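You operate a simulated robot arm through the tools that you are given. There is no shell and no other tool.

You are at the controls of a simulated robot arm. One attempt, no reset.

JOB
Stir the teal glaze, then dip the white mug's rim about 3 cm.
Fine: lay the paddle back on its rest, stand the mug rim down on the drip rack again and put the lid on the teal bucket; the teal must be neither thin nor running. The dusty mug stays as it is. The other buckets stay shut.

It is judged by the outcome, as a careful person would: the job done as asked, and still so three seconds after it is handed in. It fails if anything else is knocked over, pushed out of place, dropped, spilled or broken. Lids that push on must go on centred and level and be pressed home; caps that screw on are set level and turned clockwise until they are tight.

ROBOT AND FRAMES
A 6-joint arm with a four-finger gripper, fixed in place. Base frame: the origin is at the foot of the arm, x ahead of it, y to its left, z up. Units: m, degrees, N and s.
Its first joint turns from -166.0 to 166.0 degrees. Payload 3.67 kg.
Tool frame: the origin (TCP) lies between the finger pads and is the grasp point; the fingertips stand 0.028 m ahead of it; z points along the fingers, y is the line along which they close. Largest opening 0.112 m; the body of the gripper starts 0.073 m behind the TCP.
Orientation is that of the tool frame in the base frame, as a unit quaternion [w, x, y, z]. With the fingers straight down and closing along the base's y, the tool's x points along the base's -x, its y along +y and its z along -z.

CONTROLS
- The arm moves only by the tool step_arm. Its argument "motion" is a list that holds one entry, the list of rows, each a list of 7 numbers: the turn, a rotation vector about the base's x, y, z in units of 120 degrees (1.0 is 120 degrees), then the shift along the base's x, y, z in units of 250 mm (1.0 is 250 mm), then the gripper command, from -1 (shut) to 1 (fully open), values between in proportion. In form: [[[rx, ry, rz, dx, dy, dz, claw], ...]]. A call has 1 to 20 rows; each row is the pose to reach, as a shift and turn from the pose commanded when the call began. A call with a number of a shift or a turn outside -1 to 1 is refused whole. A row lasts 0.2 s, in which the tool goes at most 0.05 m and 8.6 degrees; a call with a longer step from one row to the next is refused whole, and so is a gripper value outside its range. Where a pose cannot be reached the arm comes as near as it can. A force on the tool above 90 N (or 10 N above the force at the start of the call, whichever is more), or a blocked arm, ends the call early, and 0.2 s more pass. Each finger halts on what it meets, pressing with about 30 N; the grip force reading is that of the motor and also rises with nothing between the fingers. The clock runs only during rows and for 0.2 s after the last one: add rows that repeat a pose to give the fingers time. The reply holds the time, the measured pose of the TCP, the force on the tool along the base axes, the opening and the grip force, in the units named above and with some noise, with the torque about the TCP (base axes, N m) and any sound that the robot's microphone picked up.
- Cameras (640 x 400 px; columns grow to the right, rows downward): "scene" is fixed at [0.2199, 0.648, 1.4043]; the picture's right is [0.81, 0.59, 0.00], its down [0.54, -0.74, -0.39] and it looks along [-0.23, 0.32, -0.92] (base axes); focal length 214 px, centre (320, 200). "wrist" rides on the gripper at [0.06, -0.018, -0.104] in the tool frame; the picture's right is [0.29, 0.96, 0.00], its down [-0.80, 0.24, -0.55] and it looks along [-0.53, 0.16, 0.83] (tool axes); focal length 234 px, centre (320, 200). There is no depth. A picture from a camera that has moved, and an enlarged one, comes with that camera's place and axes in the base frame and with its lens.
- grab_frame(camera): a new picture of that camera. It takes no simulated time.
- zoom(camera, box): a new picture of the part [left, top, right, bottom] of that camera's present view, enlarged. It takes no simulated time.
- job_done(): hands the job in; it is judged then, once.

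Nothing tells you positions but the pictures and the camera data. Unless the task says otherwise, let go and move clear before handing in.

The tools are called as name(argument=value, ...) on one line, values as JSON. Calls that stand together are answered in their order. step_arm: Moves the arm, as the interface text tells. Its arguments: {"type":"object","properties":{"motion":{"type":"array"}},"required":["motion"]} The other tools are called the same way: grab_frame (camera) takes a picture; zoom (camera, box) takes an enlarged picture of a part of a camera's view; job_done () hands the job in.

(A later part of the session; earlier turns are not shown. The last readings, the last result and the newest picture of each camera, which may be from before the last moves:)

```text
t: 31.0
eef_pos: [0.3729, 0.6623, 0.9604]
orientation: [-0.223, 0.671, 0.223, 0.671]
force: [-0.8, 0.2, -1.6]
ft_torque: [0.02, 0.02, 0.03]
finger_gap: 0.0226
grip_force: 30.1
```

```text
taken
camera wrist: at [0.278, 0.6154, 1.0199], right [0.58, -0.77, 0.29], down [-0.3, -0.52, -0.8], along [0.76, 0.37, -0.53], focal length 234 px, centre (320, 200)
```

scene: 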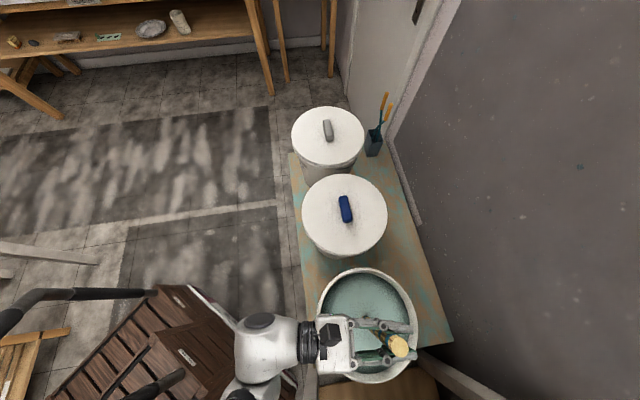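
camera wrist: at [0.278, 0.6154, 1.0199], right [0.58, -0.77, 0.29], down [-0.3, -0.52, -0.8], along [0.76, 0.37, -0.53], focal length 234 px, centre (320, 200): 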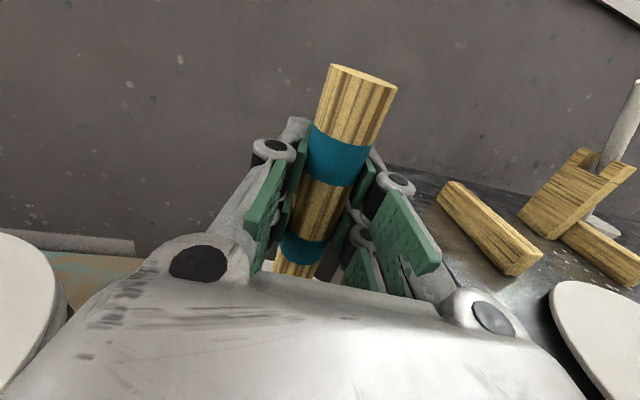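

zoom(camera="scene", box=[270, 250, 450, 400])

step_arm(motion=[[[0, 0, 0, 0.01, 0, -0.08, -1], [0, 0, 0, 0.02, 0, -0.16, -1], [0, 0, 0, 0.02, 0, -0.22, -1], [0, 0, 0, 0.02, 0, -0.27, -1], [0, 0, 0, 0.02, 0, -0.3, -1]]])

```text
2.67 times, centred on (360, 325) of scene
camera zoom: at [0.2199, 0.648, 1.4043], right [0.81, 0.59, 0.0], down [0.54, -0.74, -0.39], along [-0.23, 0.32, -0.92], focal length 572 px, centre (213, -133)
```

zoom: 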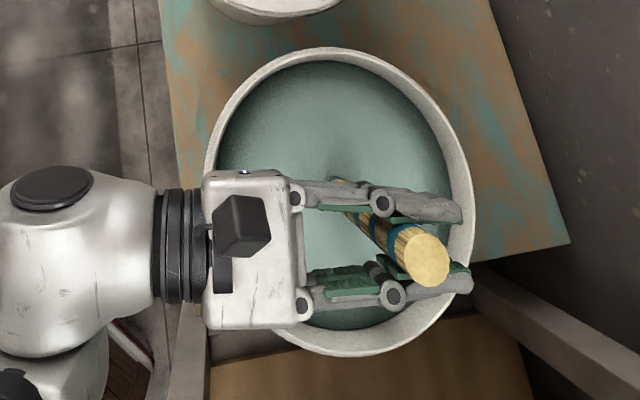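

```text
t: 32.2
eef_pos: [0.3789, 0.6616, 0.8851]
orientation: [-0.224, 0.671, 0.224, 0.671]
force: [-1.3, 0.1, -1.8]
ft_torque: [0.03, 0.0, 0.0]
finger_gap: 0.0225
grip_force: 29.5
```

The blade is deep in the glaze with no contact. Now I stir in slow circles of 5 cm radius.

step_arm(motion=[[[0, 0, 0, 0.1, 0, 0, -1], [0, 0, 0, 0.2, 0, 0, -1], [0, 0, 0, 0.173, 0.1, 0, -1], [0, 0, 0, 0.1, 0.173, 0, -1], [0, 0, 0, 0, 0.2, 0, -1], [0, 0, 0, -0.1, 0.173, 0, -1], [0, 0, 0, -0.173, 0.1, 0, -1], [0, 0, 0, -0.2, 0, 0, -1], [0, 0, 0, -0.173, -0.1, 0, -1], [0, 0, 0, -0.1, -0.173, 0, -1], [0, 0, 0, 0, -0.2, 0, -1], [0, 0, 0, 0.1, -0.173, 0, -1], [0, 0, 0, 0.173, -0.1, 0, -1], [0, 0, 0, 0.2, 0, 0, -1], [0, 0, 0, 0.173, 0.1, 0, -1], [0, 0, 0, 0.1, 0.173, 0, -1], [0, 0, 0, 0, 0.2, 0, -1], [0, 0, 0, -0.1, 0.173, 0, -1], [0, 0, 0, -0.173, 0.1, 0, -1], [0, 0, 0, -0.2, 0, 0, -1]]])

zoom(camera="scene", box=[270, 250, 450, 400])

grab_frame(camera="wrist")

```text
t: 36.4
eef_pos: [0.3256, 0.6616, 0.8847]
orientation: [-0.224, 0.671, 0.224, 0.671]
force: [0.4, 0.0, -1.7]
ft_torque: [0.01, 0.0, 0.04]
finger_gap: 0.0227
grip_force: 30.4
```

```text
2.67 times, centred on (360, 325) of scene
camera zoom: at [0.2199, 0.648, 1.4043], right [0.81, 0.59, 0.0], down [0.54, -0.74, -0.39], along [-0.23, 0.32, -0.92], focal length 572 px, centre (213, -133)
```

zoom: 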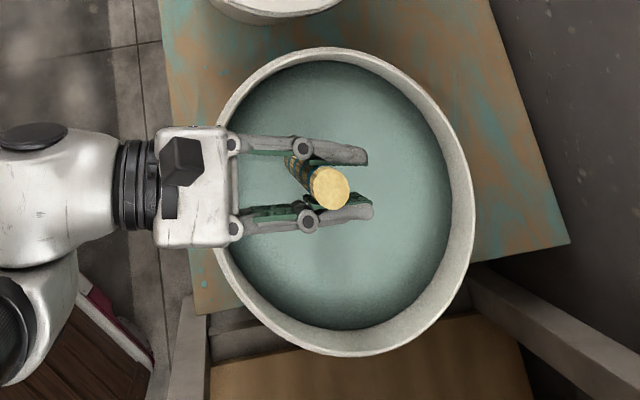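

```text
taken
camera wrist: at [0.2314, 0.6147, 0.9445], right [0.58, -0.77, 0.29], down [-0.3, -0.53, -0.8], along [0.76, 0.37, -0.53], focal length 234 px, centre (320, 200)
```

wrist: 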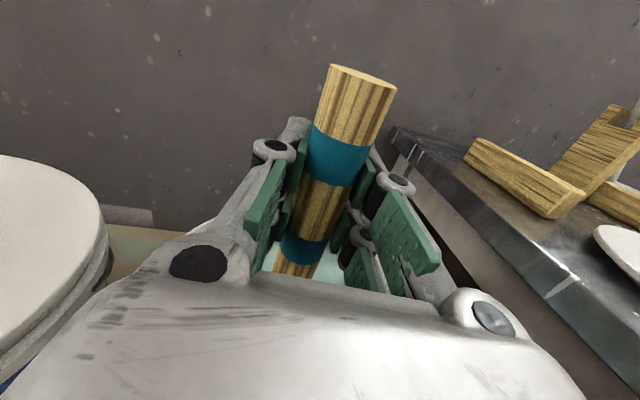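

step_arm(motion=[[[0, 0, 0, 0.059, -0.141, -0.02, -1], [0, 0, 0, 0.2, -0.2, -0.04, -1], [0, 0, 0, 0.341, -0.141, -0.06, -1], [0, 0, 0, 0.4, 0, -0.06, -1], [0, 0, 0, 0.341, 0.141, -0.06, -1], [0, 0, 0, 0.2, 0.2, -0.06, -1], [0, 0, 0, 0.059, 0.141, -0.06, -1], [0, 0, 0, 0, 0, -0.06, -1], [0, 0, 0, 0.059, -0.141, -0.06, -1], [0, 0, 0, 0.2, -0.2, -0.06, -1], [0, 0, 0, 0.341, -0.141, -0.06, -1], [0, 0, 0, 0.4, 0, -0.06, -1], [0, 0, 0, 0.341, 0.141, -0.06, -1], [0, 0, 0, 0.2, 0.2, -0.06, -1], [0, 0, 0, 0.059, 0.141, -0.06, -1], [0, 0, 0, 0, 0, -0.06, -1]]])

zoom(camera="scene", box=[270, 250, 450, 400])

```text
t: 39.8
eef_pos: [0.3282, 0.6629, 0.8693]
orientation: [-0.224, 0.671, 0.224, 0.671]
force: [-0.2, -0.2, -1.1]
ft_torque: [0.0, -0.04, 0.04]
finger_gap: 0.0226
grip_force: 29.7
```

```text
2.67 times, centred on (360, 325) of scene
camera zoom: at [0.2199, 0.648, 1.4043], right [0.81, 0.59, 0.0], down [0.54, -0.74, -0.39], along [-0.23, 0.32, -0.92], focal length 572 px, centre (213, -133)
```

zoom: 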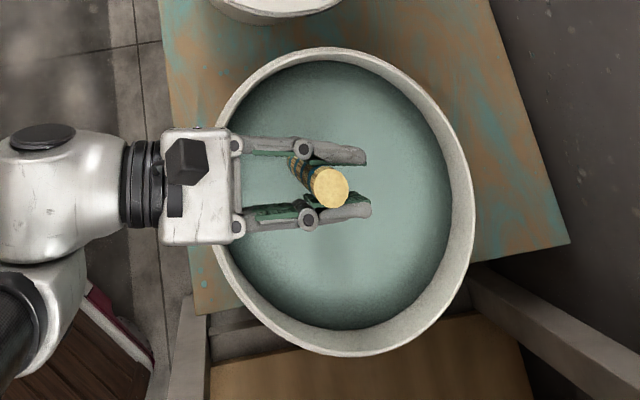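

step_arm(motion=[[[0, 0, 0, 0.059, -0.141, 0, -1], [0, 0, 0, 0.2, -0.2, 0, -1], [0, 0, 0, 0.341, -0.141, 0, -1], [0, 0, 0, 0.4, 0, 0, -1], [0, 0, 0, 0.341, 0.141, 0, -1], [0, 0, 0, 0.2, 0.2, 0, -1], [0, 0, 0, 0.059, 0.141, 0, -1], [0, 0, 0, 0, 0, 0, -1], [0, 0, 0, 0.059, -0.141, 0, -1], [0, 0, 0, 0.2, -0.2, 0, -1], [0, 0, 0, 0.341, -0.141, 0, -1], [0, 0, 0, 0.4, 0, 0, -1], [0, 0, 0, 0.341, 0.141, 0, -1], [0, 0, 0, 0.2, 0.2, 0, -1], [0, 0, 0, 0.059, 0.141, 0, -1], [0, 0, 0, 0, 0, 0, -1]]])

step_arm(motion=[[[0, 0, 0, 0.059, -0.141, 0.04, -1], [0, 0, 0, 0.2, -0.2, 0.08, -1], [0, 0, 0, 0.341, -0.141, 0.12, -1], [0, 0, 0, 0.4, 0, 0.16, -1], [0, 0, 0, 0.341, 0.141, 0.2, -1], [0, 0, 0, 0.2, 0.2, 0.2, -1], [0, 0, 0, 0.059, 0.141, 0.16, -1], [0, 0, 0, 0, 0, 0.12, -1], [0, 0, 0, 0.059, -0.141, 0.08, -1], [0, 0, 0, 0.2, -0.2, 0.04, -1], [0, 0, 0, 0.341, -0.141, 0, -1], [0, 0, 0, 0.4, 0, 0, -1], [0, 0, 0, 0.341, 0.141, 0, -1], [0, 0, 0, 0.2, 0.2, 0, -1], [0, 0, 0, 0.059, 0.141, 0, -1], [0, 0, 0, 0, 0, 0, -1]]])

zoom(camera="scene", box=[270, 250, 450, 400])

```text
t: 43.2
eef_pos: [0.3297, 0.6633, 0.8681]
orientation: [-0.224, 0.671, 0.223, 0.671]
force: [0.5, -0.4, -1.9]
ft_torque: [0.02, -0.03, 0.01]
finger_gap: 0.0225
grip_force: 30.3
```

```text
t: 46.6
eef_pos: [0.3286, 0.6644, 0.869]
orientation: [-0.224, 0.67, 0.224, 0.671]
force: [-0.2, -0.2, -1.7]
ft_torque: [-0.03, 0.0, 0.04]
finger_gap: 0.0227
grip_force: 30.5
```

```text
2.67 times, centred on (360, 325) of scene
camera zoom: at [0.2199, 0.648, 1.4043], right [0.81, 0.59, 0.0], down [0.54, -0.74, -0.39], along [-0.23, 0.32, -0.92], focal length 572 px, centre (213, -133)
```

zoom: 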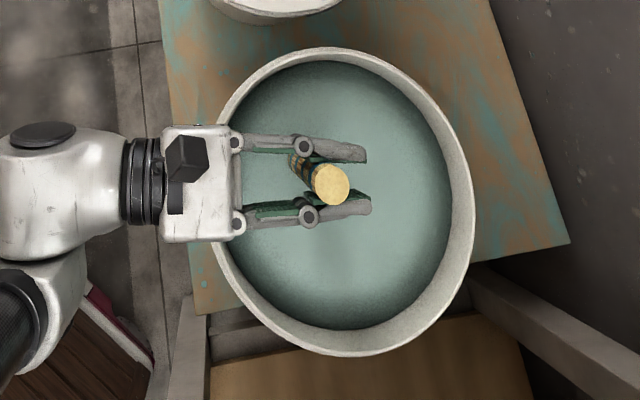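

step_arm(motion=[[[0, 0, 0, 0.03, -0.15, 0, -1], [0, 0, 0, 0.2, -0.24, 0, -1], [0, 0, 0, 0.37, -0.17, 0, -1], [0, 0, 0, 0.44, 0, 0, -1], [0, 0, 0, 0.37, 0.17, 0, -1], [0, 0, 0, 0.2, 0.24, 0, -1], [0, 0, 0, 0.03, 0.17, 0, -1], [0, 0, 0, -0.04, 0, 0, -1], [0, 0, 0, 0.03, -0.17, 0, -1], [0, 0, 0, 0.2, -0.24, 0, -1], [0, 0, 0, 0.37, -0.17, 0, -1], [0, 0, 0, 0.44, 0, 0, -1], [0, 0, 0, 0.37, 0.17, 0, -1], [0, 0, 0, 0.2, 0.24, 0, -1], [0, 0, 0, 0.03, 0.17, 0, -1], [0, 0, 0, -0.04, 0, 0, -1], [0, 0, 0, 0.03, -0.17, 0, -1], [0, 0, 0, 0.2, -0.2, 0, -1], [0, 0, 0, 0.2, -0.1, 0, -1], [0, 0, 0, 0.2, 0, 0, -1]]])

zoom(camera="scene", box=[270, 250, 450, 400])

```text
t: 50.8
eef_pos: [0.3774, 0.6634, 0.8705]
orientation: [-0.225, 0.671, 0.224, 0.671]
force: [0.3, -0.5, -1.5]
ft_torque: [0.0, 0.0, 0.03]
finger_gap: 0.0227
grip_force: 30.4
```

```text
2.67 times, centred on (360, 325) of scene
camera zoom: at [0.2199, 0.648, 1.4043], right [0.81, 0.59, 0.0], down [0.54, -0.74, -0.39], along [-0.23, 0.32, -0.92], focal length 572 px, centre (213, -133)
```

zoom: 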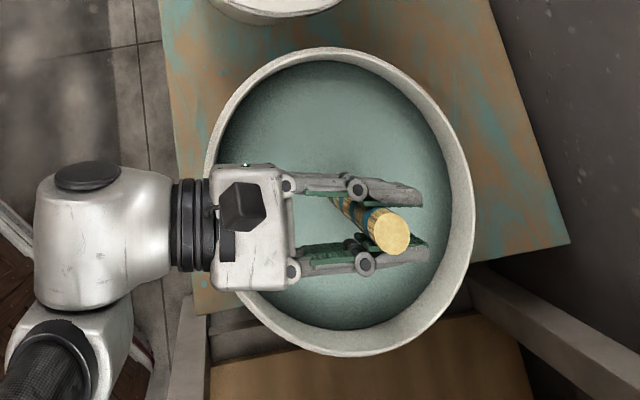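

step_arm(motion=[[[0, 0, 0, 0, 0, 0.08, -1], [0, 0, 0, 0, 0, 0.2, -1], [0, 0, 0, 0, 0, 0.34, -1], [0, 0, 0, 0, 0, 0.48, -1], [0, 0, 0, 0, 0, 0.62, -1], [0, 0, 0, 0, 0, 0.76, -1], [0, 0, 0, 0, 0, 0.88, -1], [0, 0, 0, 0, 0, 0.92, -1], [0, 0, 0, 0, 0, 0.92, -1], [0, 0, 0, 0, 0, 0.92, -1], [0, 0, 0, 0, 0, 0.92, -1], [0, 0, 0, 0, 0, 0.92, -1], [0, 0, 0, 0, 0, 0.92, -1], [0, 0, 0, 0, 0, 0.92, -1], [0, 0, 0, 0, 0, 0.92, -1], [0, 0, 0, 0, 0, 0.92, -1]]])

zoom(camera="scene", box=[270, 250, 450, 400])

```text
t: 54.2
eef_pos: [0.3777, 0.665, 1.1002]
orientation: [-0.225, 0.67, 0.225, 0.67]
force: [0.7, 1.1, -1.5]
ft_torque: [0.06, 0.01, -0.01]
finger_gap: 0.0225
grip_force: 30.4
```

```text
2.67 times, centred on (360, 325) of scene
camera zoom: at [0.2199, 0.648, 1.4043], right [0.81, 0.59, 0.0], down [0.54, -0.74, -0.39], along [-0.23, 0.32, -0.92], focal length 572 px, centre (213, -133)
```

zoom: 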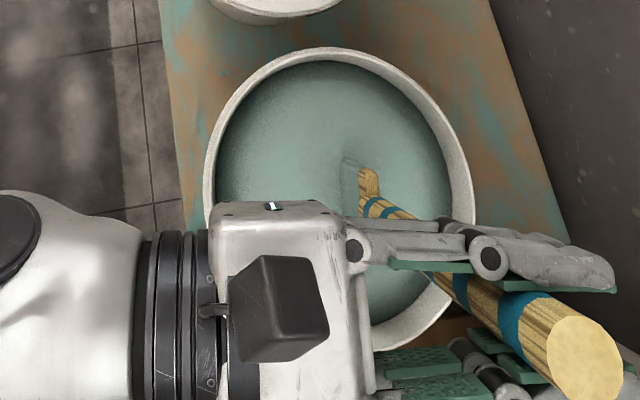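

step_arm(motion=[[[0, 0, 0, 0, 0, 0.04, -1], [0, 0, 0, 0, 0, 0.08, -1], [0, 0, 0, 0, 0, 0.08, -1], [0, 0, 0, 0, 0, 0.08, -1], [0, 0, 0, 0, 0, 0.08, -1], [0, 0, 0, 0, 0, 0.08, -1], [0, 0, 0, 0, 0, 0.08, -1], [0, 0, 0, 0, 0, 0.08, -1], [0, 0, 0, 0, 0, 0.08, -1], [0, 0, 0, 0, 0, 0.14, -1], [0, 0, 0, 0, 0, 0.2, -1], [0, 0, 0, 0, 0, 0.26, -1], [0, 0, 0, 0, 0, 0.32, -1], [0, 0, 0, 0, 0, 0.32, -1]]])

zoom(camera="scene", box=[270, 250, 450, 400])

```text
t: 57.2
eef_pos: [0.3776, 0.6639, 1.1805]
orientation: [-0.224, 0.671, 0.223, 0.671]
force: [-0.5, 0.3, -1.8]
ft_torque: [0.02, -0.03, 0.0]
finger_gap: 0.0226
grip_force: 29.8
```

```text
2.67 times, centred on (360, 325) of scene
camera zoom: at [0.2199, 0.648, 1.4043], right [0.81, 0.59, 0.0], down [0.54, -0.74, -0.39], along [-0.23, 0.32, -0.92], focal length 572 px, centre (213, -133)
```

zoom: 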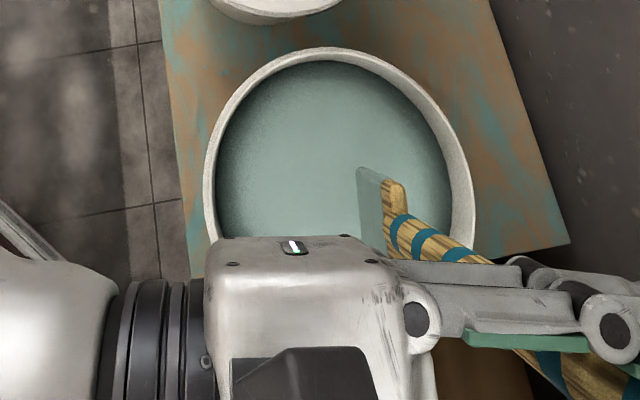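

Blade has drained. I'll reverse the same motions to bring the paddle back to level.

step_arm(motion=[[[0, 0, -0.0625, 0.042, -0.042, 0, -1], [0, 0, -0.125, 0.085, -0.085, 0, -1], [0, 0, -0.1875, 0.127, -0.127, 0, -1], [0, 0, -0.25, 0.17, -0.17, 0, -1], [0, 0, -0.25, 0.17, -0.17, 0, -1]]])

step_arm(motion=[[[-0.0065, 0.0532, 0, 0.045, -0.041, 0, -1], [-0.0131, 0.1063, 0, 0.09, -0.082, 0, -1], [-0.0196, 0.1595, 0, 0.135, -0.123, 0, -1], [-0.0261, 0.2127, 0, 0.18, -0.164, 0, -1], [-0.0326, 0.2659, 0, 0.225, -0.205, 0, -1], [-0.0392, 0.319, 0, 0.27, -0.246, 0, -1], [-0.0457, 0.3722, 0, 0.312, -0.286, 0, -1], [-0.0457, 0.3722, 0, 0.312, -0.286, 0, -1]]])

step_arm(motion=[[[0, 0, -0.062, 0.032, -0.037, 0, -1], [0, 0, -0.124, 0.064, -0.074, 0, -1], [0, 0, -0.186, 0.096, -0.111, 0, -1], [0, 0, -0.248, 0.128, -0.148, 0, -1], [0, 0, -0.31, 0.16, -0.185, 0, -1], [0, 0, -0.372, 0.192, -0.222, 0, -1], [0, 0, -0.4333, 0.222, -0.257, 0, -1], [0, 0, -0.4333, 0.222, -0.257, 0, -1]]])

step_arm(motion=[[[0.038, 0.038, 0, 0.042, -0.042, 0, -1], [0.076, 0.076, 0, 0.084, -0.084, 0, -1], [0.114, 0.114, 0, 0.126, -0.126, 0, -1], [0.152, 0.152, 0, 0.168, -0.168, 0, -1], [0.19, 0.19, 0, 0.21, -0.21, 0, -1], [0.228, 0.228, 0, 0.252, -0.252, 0, -1], [0.265, 0.265, 0, 0.295, -0.295, 0, -1], [0.265, 0.265, 0, 0.295, -0.295, 0, -1]]])

grab_frame(camera="scene")

grab_frame(camera="wrist")

```text
t: 58.4
eef_pos: [0.4201, 0.6211, 1.1801]
orientation: [-0.042, 0.706, 0.042, 0.706]
force: [0.0, 0.2, -2.0]
ft_torque: [0.0, -0.03, -0.01]
finger_gap: 0.0226
grip_force: 30.0
```

```text
t: 60.2
eef_pos: [0.4997, 0.5493, 1.1801]
orientation: [-0.023, 0.923, 0.057, 0.381]
force: [0.6, 0.1, -1.9]
ft_torque: [0.04, -0.2, -0.04]
finger_gap: 0.0225
grip_force: 29.9
```

```text
t: 62.0
eef_pos: [0.5547, 0.4851, 1.1798]
orientation: [0.147, 0.853, -0.354, 0.353]
force: [-0.2, 0.0, -1.7]
ft_torque: [-0.1, -0.17, -0.01]
finger_gap: 0.0227
grip_force: 29.6
```

```text
t: 63.8
eef_pos: [0.6278, 0.4113, 1.1792]
orientation: [0.001, 0.924, -0.382, 0.0]
force: [0.6, 0.1, -2.0]
ft_torque: [-0.21, -0.26, -0.02]
finger_gap: 0.0226
grip_force: 29.8
```

```text
taken
```

scene: 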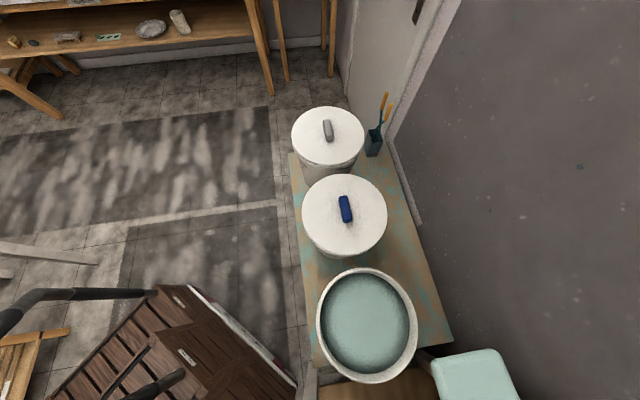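

```text
taken
camera wrist: at [0.683, 0.3813, 1.2821], right [-0.47, -0.88, 0.0], down [-0.73, 0.39, 0.55], along [-0.49, 0.26, -0.83], focal length 234 px, centre (320, 200)
```

wrist: 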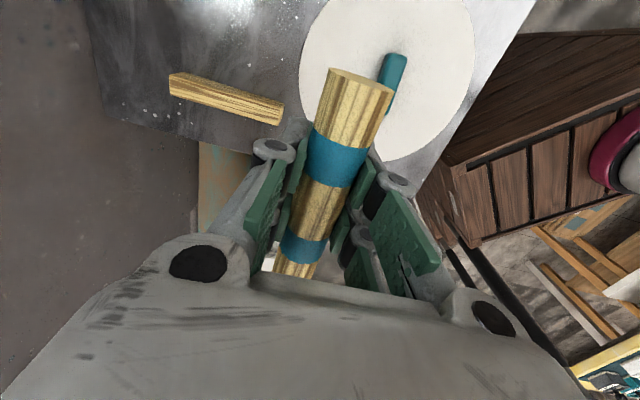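

step_arm(motion=[[[0, 0, 0, 0.06, -0.03, 0, -1], [0, 0, 0, 0.18, -0.09, 0, -1], [0, 0, 0, 0.34, -0.17, 0, -1], [0, 0, 0, 0.5, -0.25, 0, -1], [0, 0, 0, 0.66, -0.33, 0, -1], [0, 0, 0, 0.82, -0.41, 0, -1], [0, 0, 0, 0.94, -0.47, 0, -1], [0, 0, 0, 0.98, -0.49, 0, -1], [0, 0, 0, 0.98, -0.49, -0.1, -1], [0, 0, 0, 0.98, -0.49, -0.24, -1], [0, 0, 0, 0.98, -0.49, -0.4, -1], [0, 0, 0, 0.98, -0.49, -0.56, -1], [0, 0, 0, 0.98, -0.49, -0.72, -1], [0, 0, 0, 0.98, -0.49, -0.84, -1], [0, 0, 0, 0.98, -0.49, -0.94, -1], [0, 0, 0, 0.98, -0.49, -0.96, -1], [0, 0, 0, 0.98, -0.49, -0.96, -1]]])

grab_frame(camera="wrist")

```text
t: 67.4
eef_pos: [0.8727, 0.289, 0.9402]
orientation: [0.001, 0.924, -0.382, 0.0]
force: [0.5, -0.2, -2.3]
ft_torque: [-0.18, -0.21, 0.0]
finger_gap: 0.0229
grip_force: 30.0
```

```text
taken
camera wrist: at [0.9281, 0.2599, 1.0441], right [-0.47, -0.88, 0.0], down [-0.73, 0.39, 0.55], along [-0.49, 0.26, -0.83], focal length 234 px, centre (320, 200)
```

wrist: 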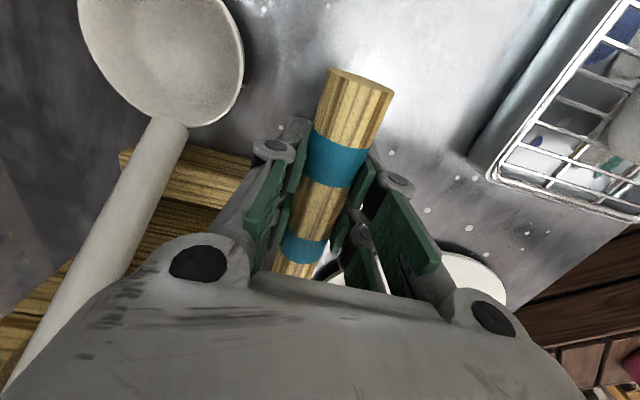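

step_arm(motion=[[[0, 0, 0, 0, 0, -0.04, -1], [0, 0, 0, 0, 0, -0.08, -1], [0, 0, 0, 0, 0, -0.11, -1], [0, 0, 0, 0, 0, -0.13, -1], [0, 0, 0, 0, 0, -0.145, -1], [0, 0, 0, 0, 0, -0.145, -1]]])

grab_frame(camera="wrist")

```text
t: 68.8
eef_pos: [0.8738, 0.288, 0.9039]
orientation: [0.001, 0.924, -0.382, 0.0]
force: [0.7, -0.8, 2.4]
ft_torque: [0.45, 0.43, 0.01]
finger_gap: 0.0227
grip_force: 30.6
```

```text
taken
camera wrist: at [0.9279, 0.2593, 1.0076], right [-0.47, -0.88, 0.0], down [-0.73, 0.39, 0.55], along [-0.49, 0.26, -0.83], focal length 234 px, centre (320, 200)
```

wrist: 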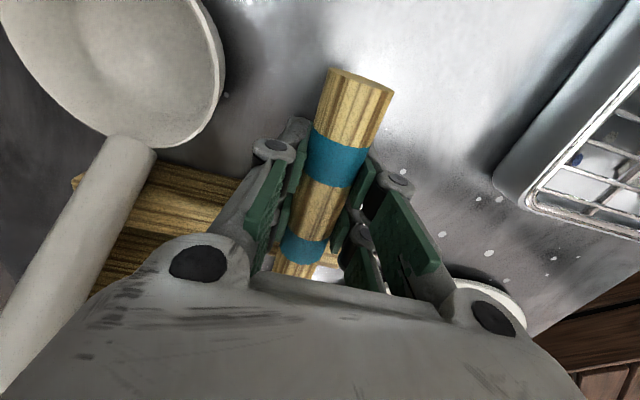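

step_arm(motion=[[[0, 0, 0, 0, 0, -0.008, -1], [0, 0, 0, 0, 0, -0.008, -1]]])

```text
t: 69.4
eef_pos: [0.8728, 0.2881, 0.902]
orientation: [0.0, 0.924, -0.383, 0.0]
force: [-0.4, -1.4, 4.0]
ft_torque: [0.2, 0.23, -0.02]
finger_gap: 0.0227
grip_force: 29.9
```

step_arm(motion=[[[0, 0, 0, 0, 0, -0.008, -0.55], [0, 0, 0, 0, 0, -0.008, -0.3], [0, 0, 0, 0, 0, -0.008, 0], [0, 0, 0, 0, 0, -0.008, 0.07], [0, 0, 0, 0, 0, -0.008, 0.07]]])

grab_frame(camera="wrist")

```text
t: 70.6
eef_pos: [0.8736, 0.2897, 0.9013]
orientation: [0.001, 0.924, -0.382, -0.001]
force: [0.5, 0.0, -0.3]
ft_torque: [-0.01, -0.03, -0.04]
finger_gap: 0.06
grip_force: 0.0
```

```text
taken
camera wrist: at [0.9278, 0.2597, 1.0035], right [-0.47, -0.88, 0.0], down [-0.73, 0.39, 0.55], along [-0.49, 0.26, -0.83], focal length 234 px, centre (320, 200)
```

wrist: 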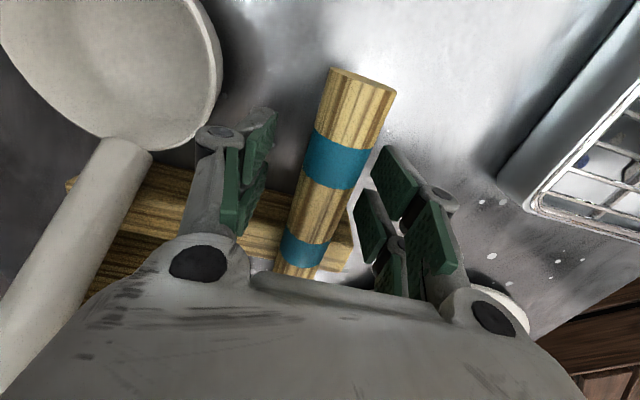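

The paddle is back on its rest and released. I'll rise, turn 90° and go above the white mug for a closer look.

step_arm(motion=[[[0, 0, 0, 0, 0, 0.1, 0.07], [0, 0, 0, 0, 0, 0.25, 0.07], [0, 0, 0, 0, 0, 0.42, 0.07], [0, 0, 0, 0, 0, 0.6, 0.07], [0, 0, 0, 0, 0, 0.78, 0.07], [0, 0, -0.065, -0.03, -0.08, 0.85, 0.3], [0, 0, -0.13, -0.06, -0.16, 0.85, 0.5], [0, 0, -0.195, -0.09, -0.24, 0.85, 0.7], [0, 0, -0.26, -0.12, -0.32, 0.85, 1], [0, 0, -0.325, -0.15, -0.4, 0.85, 1], [0, 0, -0.39, -0.18, -0.48, 0.85, 1], [0, 0, -0.455, -0.21, -0.56, 0.85, 1], [0, 0, -0.52, -0.24, -0.64, 0.85, 1], [0, 0, -0.585, -0.27, -0.72, 0.85, 1], [0, 0, -0.65, -0.3, -0.8, 0.85, 1], [0, 0, -0.715, -0.33, -0.84, 0.85, 1], [0, 0, -0.75, -0.347, -0.857, 0.85, 1], [0, 0, -0.75, -0.347, -0.857, 0.85, 1]]])

grab_frame(camera="wrist")

zoom(camera="wrist", box=[200, 40, 440, 190])

```text
t: 74.4
eef_pos: [0.7866, 0.0749, 1.1132]
orientation: [-0.001, -0.382, 0.924, 0.001]
force: [0.5, 0.5, -0.1]
ft_torque: [-0.02, -0.02, 0.01]
finger_gap: 0.1119
grip_force: 0.1
```

```text
taken
camera wrist: at [0.7567, 0.0199, 1.2163], right [-0.88, 0.47, 0.0], down [0.4, 0.73, 0.55], along [0.26, 0.49, -0.83], focal length 234 px, centre (320, 200)
```

wrist: 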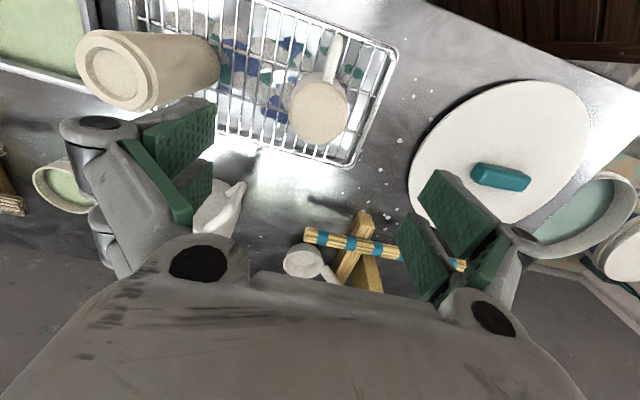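

```text
2.67 times, centred on (320, 115) of wrist
camera zoom: at [0.7567, 0.0199, 1.2163], right [-0.88, 0.47, 0.0], down [0.4, 0.73, 0.55], along [0.26, 0.49, -0.83], focal length 624 px, centre (320, 427)
```

zoom: 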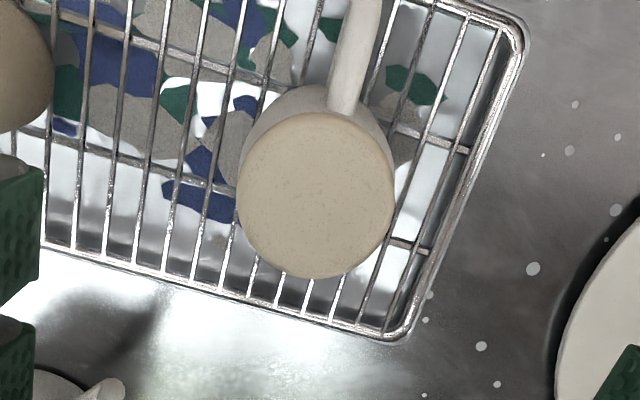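

The mug's base is centred at (0.788, 0.0757, 0.949), about 5.6 cm tall over the rack wires, handle pointing to the camera side, so the fingers will close across it. I'll descend in two stages.

step_arm(motion=[[[0, 0, 0, 0.005, 0.003, -0.1, 1], [0, 0, 0, 0.005, 0.003, -0.25, 1], [0, 0, 0, 0.005, 0.003, -0.38, 1], [0, 0, 0, 0.005, 0.003, -0.46, 1], [0, 0, 0, 0.005, 0.003, -0.48, 1], [0, 0, 0, 0.005, 0.003, -0.48, 1]]])

grab_frame(camera="wrist")

zoom(camera="wrist", box=[180, 50, 500, 250])

```text
t: 75.8
eef_pos: [0.7873, 0.0772, 0.993]
orientation: [0.0, -0.383, 0.924, 0.001]
force: [-0.6, -0.4, 0.6]
ft_torque: [0.02, 0.02, 0.01]
finger_gap: 0.1119
grip_force: 0.1
```

```text
taken
camera wrist: at [0.7569, 0.0223, 1.0967], right [-0.88, 0.47, 0.0], down [0.39, 0.73, 0.55], along [0.26, 0.49, -0.83], focal length 234 px, centre (320, 200)
```

wrist: 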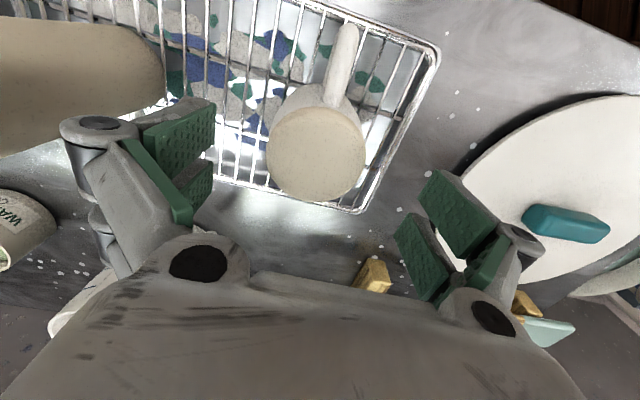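

```text
2.00 times, centred on (340, 150) of wrist
camera zoom: at [0.7569, 0.0223, 1.0967], right [-0.88, 0.47, 0.0], down [0.39, 0.73, 0.55], along [0.26, 0.49, -0.83], focal length 468 px, centre (280, 300)
```

zoom: 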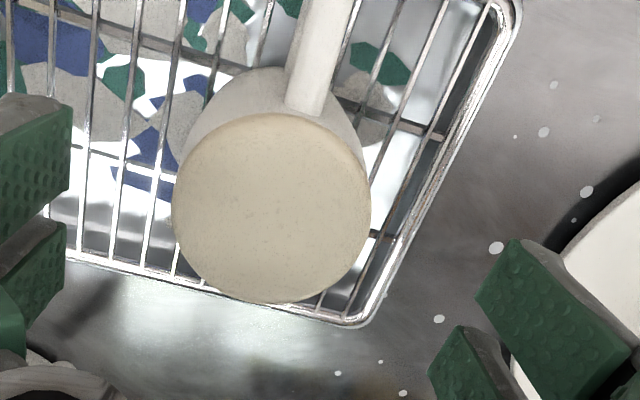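

step_arm(motion=[[[0, 0, 0, 0.003, -0.0075, -0.04, 1], [0, 0, 0, 0.003, -0.0075, -0.09, 1], [0, 0, 0, 0.003, -0.0075, -0.13, 1], [0, 0, 0, 0.003, -0.0075, -0.14, 1], [0, 0, 0, 0.003, -0.0075, -0.14, 1]]])

grab_frame(camera="wrist")

```text
t: 77.0
eef_pos: [0.7901, 0.0728, 0.9568]
orientation: [-0.001, -0.383, 0.924, 0.001]
force: [-0.3, 0.3, 0.4]
ft_torque: [0.0, 0.0, 0.06]
finger_gap: 0.1121
grip_force: 0.1
```

```text
taken
camera wrist: at [0.7592, 0.0186, 1.0609], right [-0.88, 0.47, 0.0], down [0.39, 0.73, 0.55], along [0.26, 0.49, -0.83], focal length 234 px, centre (320, 200)
```

wrist: 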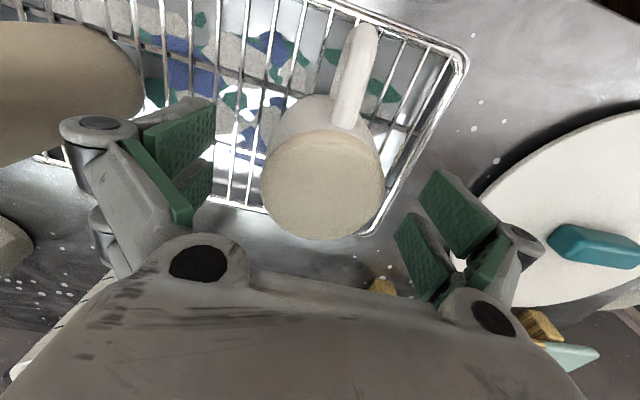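

step_arm(motion=[[[0, 0, 0, 0, 0, 0, 0.5], [0, 0, 0, 0, 0, 0, 0.3], [0, 0, 0, 0, 0, 0, 0.1], [0, 0, 0, 0, 0, 0, -0.2], [0, 0, 0, 0, 0, 0, -1], [0, 0, 0, 0, 0, 0, -1]]])

grab_frame(camera="wrist")

```text
t: 78.4
eef_pos: [0.7884, 0.0732, 0.959]
orientation: [-0.001, -0.382, 0.924, 0.0]
force: [-0.5, 1.1, 2.9]
ft_torque: [-0.02, 0.04, -0.03]
finger_gap: 0.0613
grip_force: 30.6
```

```text
taken
camera wrist: at [0.7591, 0.0187, 1.0611], right [-0.88, 0.47, 0.0], down [0.39, 0.73, 0.55], along [0.26, 0.49, -0.83], focal length 234 px, centre (320, 200)
```

wrist: 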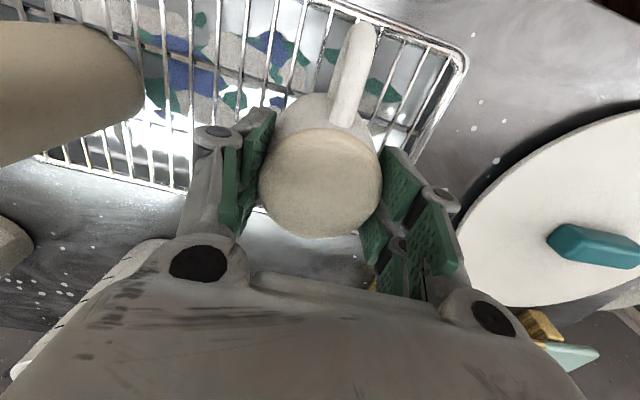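

step_arm(motion=[[[0, 0, 0, 0, 0, 0.02, -1], [0, 0, 0, 0, 0, 0.05, -1], [0, 0, 0, 0, 0, 0.08, -1], [0, 0, 0, 0, 0, 0.08, -1]]])

grab_frame(camera="wrist")

zoom(camera="wrist", box=[200, 80, 440, 230])

```text
t: 79.4
eef_pos: [0.7884, 0.0739, 0.9772]
orientation: [0.0, -0.383, 0.924, 0.0]
force: [0.2, -0.4, -2.1]
ft_torque: [0.0, -0.01, 0.01]
finger_gap: 0.0611
grip_force: 30.0
```

```text
taken
camera wrist: at [0.7587, 0.0192, 1.0807], right [-0.88, 0.47, 0.0], down [0.39, 0.73, 0.55], along [0.26, 0.49, -0.83], focal length 234 px, centre (320, 200)
```

wrist: 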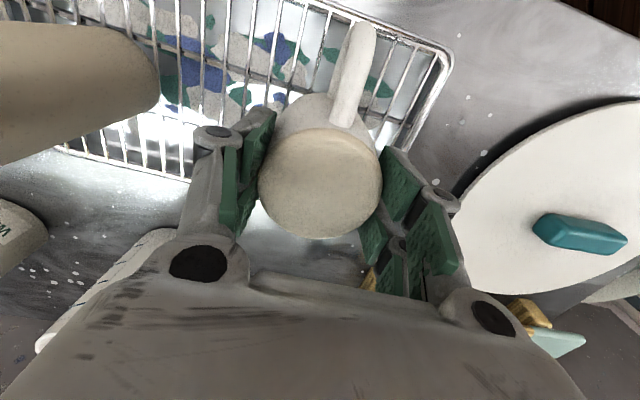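

```text
2.67 times, centred on (320, 155) of wrist
camera zoom: at [0.7587, 0.0192, 1.0807], right [-0.88, 0.47, 0.0], down [0.39, 0.73, 0.55], along [0.26, 0.49, -0.83], focal length 624 px, centre (320, 320)
```

zoom: 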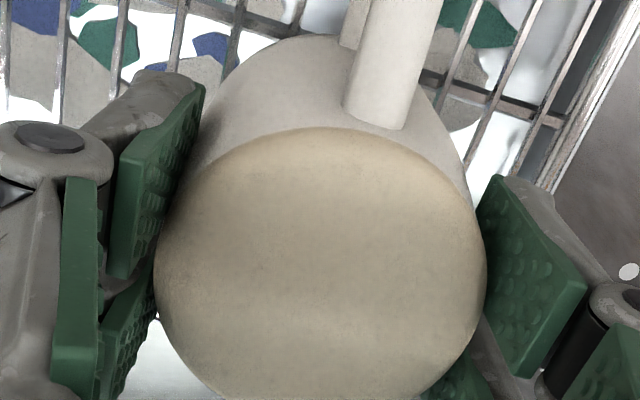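

The mug is held firmly (~0.2 kg). I'll raise it and carry it over the table to a spot with a lower-angle view of the bucket to fix the glaze level.

step_arm(motion=[[[0, 0, 0, 0, 0, 0.1, -1], [0, 0, 0, 0, 0, 0.22, -1], [0, 0, 0, 0, 0, 0.3, -1], [0, 0, 0, -0.03, 0.1, 0.3, -1], [0, 0, 0, -0.08, 0.24, 0.3, -1], [0, 0, 0, -0.14, 0.4, 0.3, -1], [0, 0, 0, -0.2, 0.56, 0.3, -1], [0, 0, 0, -0.26, 0.72, 0.3, -1], [0, 0, 0, -0.31, 0.88, 0.3, -1], [0, 0, 0, -0.354, 1.0, 0.3, -1], [0, 0, 0, -0.354, 1.0, 0.3, -1]]])

grab_frame(camera="wrist")

zoom(camera="wrist", box=[480, 100, 640, 200])

```text
t: 81.8
eef_pos: [0.699, 0.3237, 1.0532]
orientation: [-0.001, -0.383, 0.924, 0.0]
force: [-0.5, 0.3, -2.0]
ft_torque: [0.0, 0.01, 0.01]
finger_gap: 0.0612
grip_force: 29.7
```

```text
taken
camera wrist: at [0.6695, 0.2698, 1.1555], right [-0.88, 0.47, 0.0], down [0.39, 0.73, 0.55], along [0.26, 0.49, -0.83], focal length 234 px, centre (320, 200)
```

wrist: 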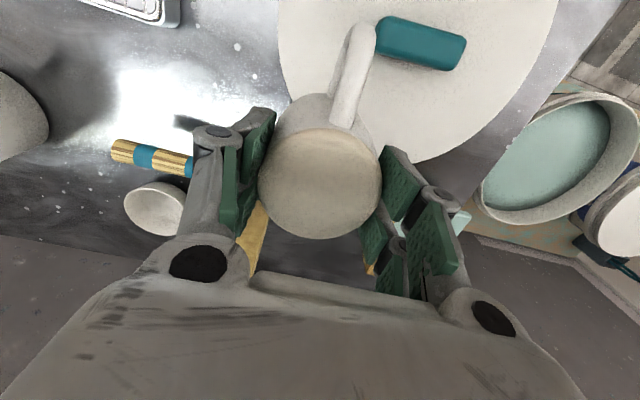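

```text
4.00 times, centred on (560, 150) of wrist
camera zoom: at [0.6695, 0.2698, 1.1555], right [-0.88, 0.47, 0.0], down [0.39, 0.73, 0.55], along [0.26, 0.49, -0.83], focal length 937 px, centre (-640, 400)
```

zoom: 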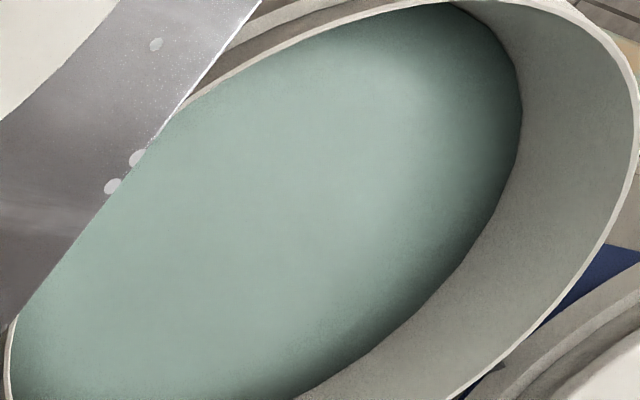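

zoom(camera="wrist", box=[460, 80, 640, 230])

zoom(camera="scene", box=[295, 255, 445, 395])

zoom(camera="wrist", box=[240, 0, 400, 250])

```text
2.67 times, centred on (550, 155) of wrist
camera zoom: at [0.6695, 0.2698, 1.1555], right [-0.88, 0.47, 0.0], down [0.39, 0.73, 0.55], along [0.26, 0.49, -0.83], focal length 624 px, centre (-293, 320)
```

zoom: 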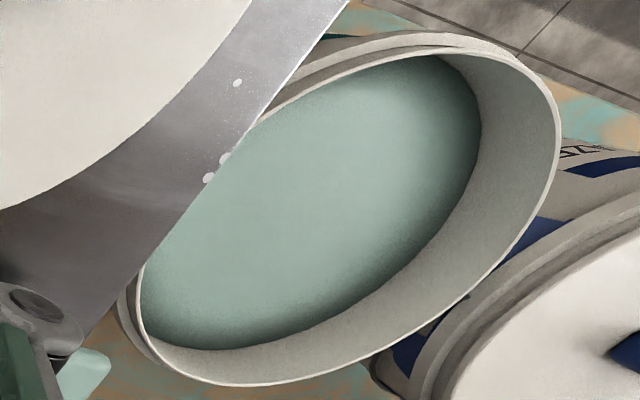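

```text
2.86 times, centred on (370, 325) of scene
camera zoom: at [0.2199, 0.648, 1.4043], right [0.81, 0.59, 0.0], down [0.54, -0.74, -0.39], along [-0.23, 0.32, -0.92], focal length 613 px, centre (177, -157)
```

zoom: 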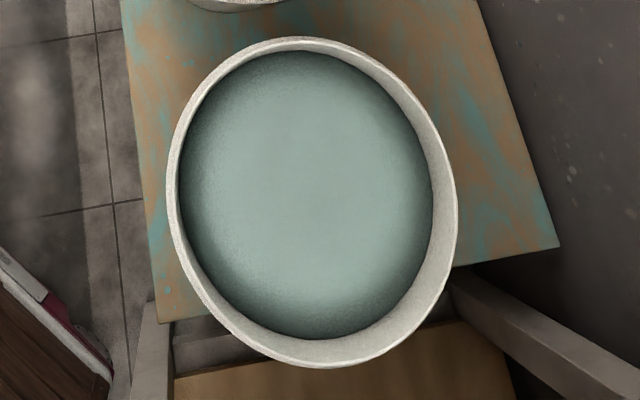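

```text
1.60 times, centred on (320, 125) of wrist
camera zoom: at [0.6695, 0.2698, 1.1555], right [-0.88, 0.47, 0.0], down [0.39, 0.73, 0.55], along [0.26, 0.49, -0.83], focal length 375 px, centre (320, 320)
```

zoom: 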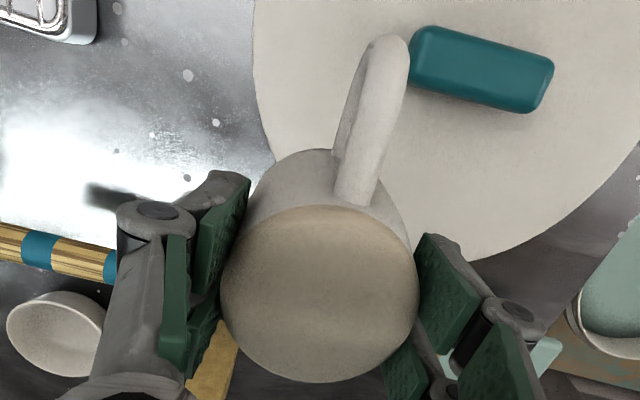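

zoom(camera="wrist", box=[250, 80, 410, 180])

zoom(camera="wrist", box=[240, 150, 400, 250])

```text
4.00 times, centred on (330, 130) of wrist
camera zoom: at [0.6695, 0.2698, 1.1555], right [-0.88, 0.47, 0.0], down [0.39, 0.73, 0.55], along [0.26, 0.49, -0.83], focal length 937 px, centre (280, 480)
```

zoom: 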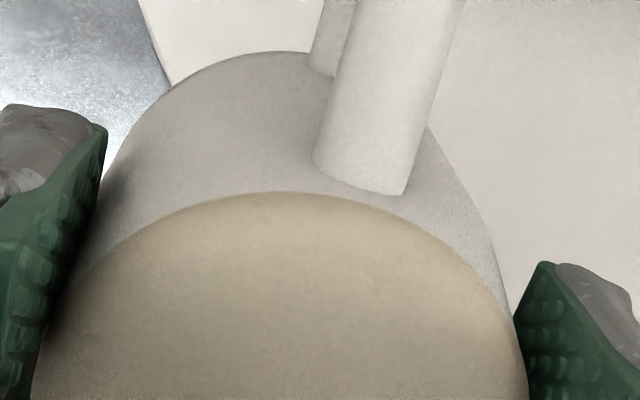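

```text
4.00 times, centred on (320, 200) of wrist
camera zoom: at [0.6695, 0.2698, 1.1555], right [-0.88, 0.47, 0.0], down [0.39, 0.73, 0.55], along [0.26, 0.49, -0.83], focal length 937 px, centre (320, 200)
```

zoom: 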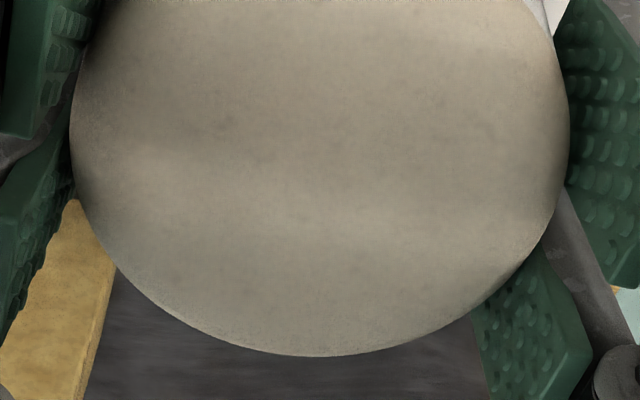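

Refined estimates: bucket rim centre (0.365, 0.664, z≈0.747), glaze surface z≈0.707, and the mug rim is 6.6 cm below the TCP. I'll carry the mug over the bucket centre.

step_arm(motion=[[[0, 0, 0, -0.06, 0.06, 0, -1], [0, 0, 0, -0.16, 0.16, 0, -1], [0, 0, 0, -0.28, 0.285, 0, -1], [0, 0, 0, -0.4, 0.408, 0, -1], [0, 0, 0, -0.52, 0.53, 0, -1], [0, 0, 0, -0.64, 0.652, 0, -1], [0, 0, 0, -0.76, 0.774, 0, -1], [0, 0, 0, -0.88, 0.896, 0, -1], [0, 0, 0, -0.97, 0.99, 0, -1]]])

step_arm(motion=[[[0, 0, 0, -0.12, 0.12, 0, -1], [0, 0, 0, -0.24, 0.24, -0.05, -1], [0, 0, 0, -0.33, 0.33, -0.15, -1], [0, 0, 0, -0.366, 0.37, -0.28, -1], [0, 0, 0, -0.366, 0.37, -0.42, -1], [0, 0, 0, -0.366, 0.37, -0.56, -1], [0, 0, 0, -0.366, 0.37, -0.68, -1], [0, 0, 0, -0.366, 0.37, -0.75, -1], [0, 0, 0, -0.366, 0.37, -0.8, -1], [0, 0, 0, -0.366, 0.37, -0.8, -1]]])

grab_frame(camera="wrist")

grab_frame(camera="scene")

```text
t: 83.8
eef_pos: [0.4565, 0.5717, 1.0545]
orientation: [-0.001, -0.382, 0.924, 0.0]
force: [0.2, -0.8, -1.4]
ft_torque: [0.04, -0.02, -0.03]
finger_gap: 0.0611
grip_force: 29.6
```

```text
t: 86.0
eef_pos: [0.3648, 0.6622, 0.8527]
orientation: [-0.001, -0.383, 0.924, 0.001]
force: [0.0, 0.6, -1.6]
ft_torque: [0.0, -0.03, 0.01]
finger_gap: 0.0612
grip_force: 29.9
```

```text
taken
camera wrist: at [0.3348, 0.6086, 0.9549], right [-0.88, 0.47, 0.0], down [0.39, 0.73, 0.55], along [0.26, 0.49, -0.83], focal length 234 px, centre (320, 200)
```

wrist: 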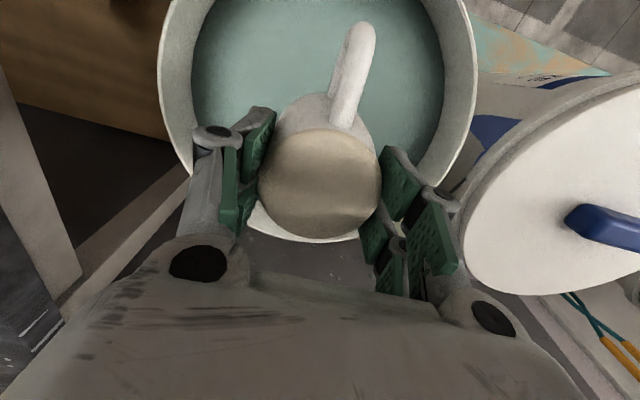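

```text
taken
```

scene: 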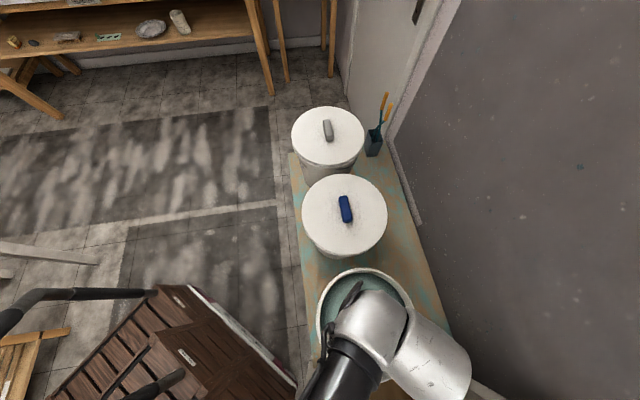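

Well centred over the bucket. I'll lower until the rim is just above the glaze and look once more.

step_arm(motion=[[[0, 0, 0, 0, 0.005, -0.08, -1], [0, 0, 0, 0, 0.005, -0.16, -1], [0, 0, 0, 0, 0.005, -0.22, -1], [0, 0, 0, 0, 0.005, -0.235, -1], [0, 0, 0, 0, 0.005, -0.235, -1]]])

grab_frame(camera="wrist")

zoom(camera="wrist", box=[200, 0, 440, 150])

zoom(camera="scene", box=[290, 255, 450, 395])

```text
t: 87.2
eef_pos: [0.3656, 0.6652, 0.7933]
orientation: [0.0, -0.384, 0.924, 0.001]
force: [-0.2, 0.7, -1.2]
ft_torque: [-0.01, 0.01, 0.01]
finger_gap: 0.0614
grip_force: 29.8
```

```text
taken
camera wrist: at [0.3353, 0.6097, 0.8963], right [-0.88, 0.47, 0.0], down [0.39, 0.73, 0.55], along [0.26, 0.49, -0.83], focal length 234 px, centre (320, 200)
```

wrist: 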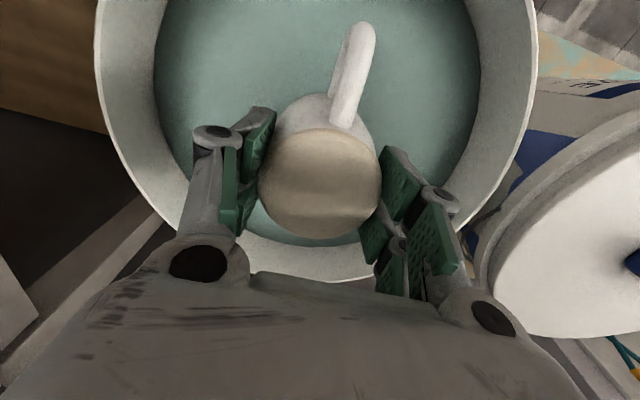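

```text
2.67 times, centred on (320, 75) of wrist
camera zoom: at [0.3353, 0.6097, 0.8963], right [-0.88, 0.47, 0.0], down [0.39, 0.73, 0.55], along [0.26, 0.49, -0.83], focal length 624 px, centre (320, 533)
```

zoom: 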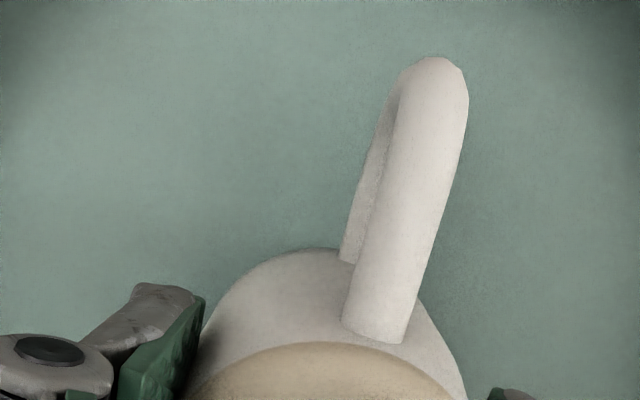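

```text
2.86 times, centred on (370, 325) of scene
camera zoom: at [0.2199, 0.648, 1.4043], right [0.81, 0.59, 0.0], down [0.54, -0.74, -0.39], along [-0.23, 0.32, -0.92], focal length 613 px, centre (177, -157)
```

zoom: 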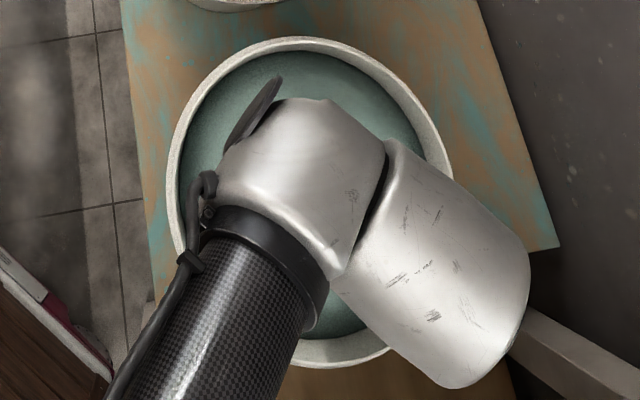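

Glaze level confirmed at z≈0.709, rim now about 1.8 cm above it. Dipping 3 cm for a bit over two seconds, then draining above the surface.

step_arm(motion=[[[0, 0, 0, 0, 0, -0.06, -1], [0, 0, 0, 0, 0, -0.12, -1], [0, 0, 0, 0, 0, -0.17, -1], [0, 0, 0, 0, 0, -0.193, -1], [0, 0, 0, 0, 0, -0.193, -1], [0, 0, 0, 0, 0, -0.193, -1], [0, 0, 0, 0, 0, -0.193, -1], [0, 0, 0, 0, 0, -0.193, -1], [0, 0, 0, 0, 0, -0.193, -1], [0, 0, 0, 0, 0, -0.193, -1], [0, 0, 0, 0, 0, -0.193, -1], [0, 0, 0, 0, 0, -0.193, -1], [0, 0, 0, 0, 0, -0.193, -1], [0, 0, 0, 0, 0, -0.15, -1], [0, 0, 0, 0, 0, -0.1, -1], [0, 0, 0, 0, 0, -0.04, -1], [0, 0, 0, 0, 0, 0.02, -1], [0, 0, 0, 0, 0, 0.06, -1], [0, 0, 0, 0, 0, 0.06, -1], [0, 0, 0, 0, 0, 0.06, -1]]])

grab_frame(camera="wrist")

zoom(camera="wrist", box=[200, 0, 440, 150])

```text
t: 91.4
eef_pos: [0.3668, 0.6633, 0.8094]
orientation: [-0.001, -0.383, 0.924, 0.001]
force: [0.0, -0.9, -2.0]
ft_torque: [-0.01, -0.02, -0.03]
finger_gap: 0.0611
grip_force: 30.0
```

```text
taken
camera wrist: at [0.3362, 0.6109, 0.912], right [-0.88, 0.47, 0.0], down [0.39, 0.73, 0.55], along [0.26, 0.49, -0.83], focal length 234 px, centre (320, 200)
```

wrist: 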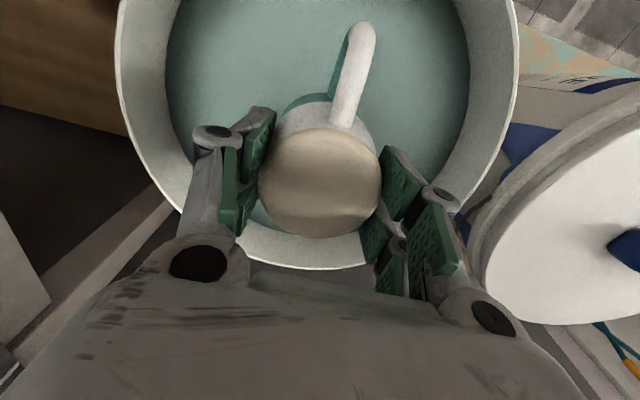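

```text
2.67 times, centred on (320, 75) of wrist
camera zoom: at [0.3362, 0.6109, 0.912], right [-0.88, 0.47, 0.0], down [0.39, 0.73, 0.55], along [0.26, 0.49, -0.83], focal length 624 px, centre (320, 533)
```

zoom: 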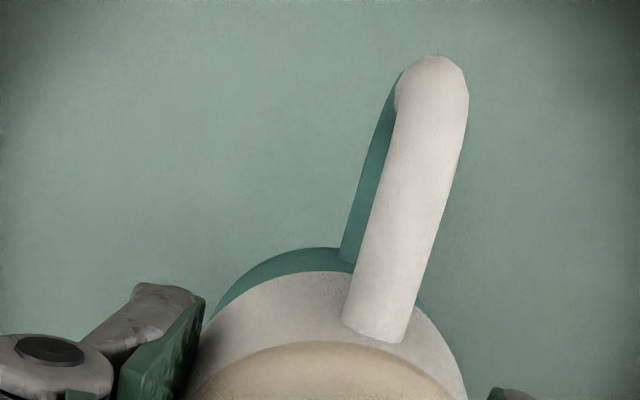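

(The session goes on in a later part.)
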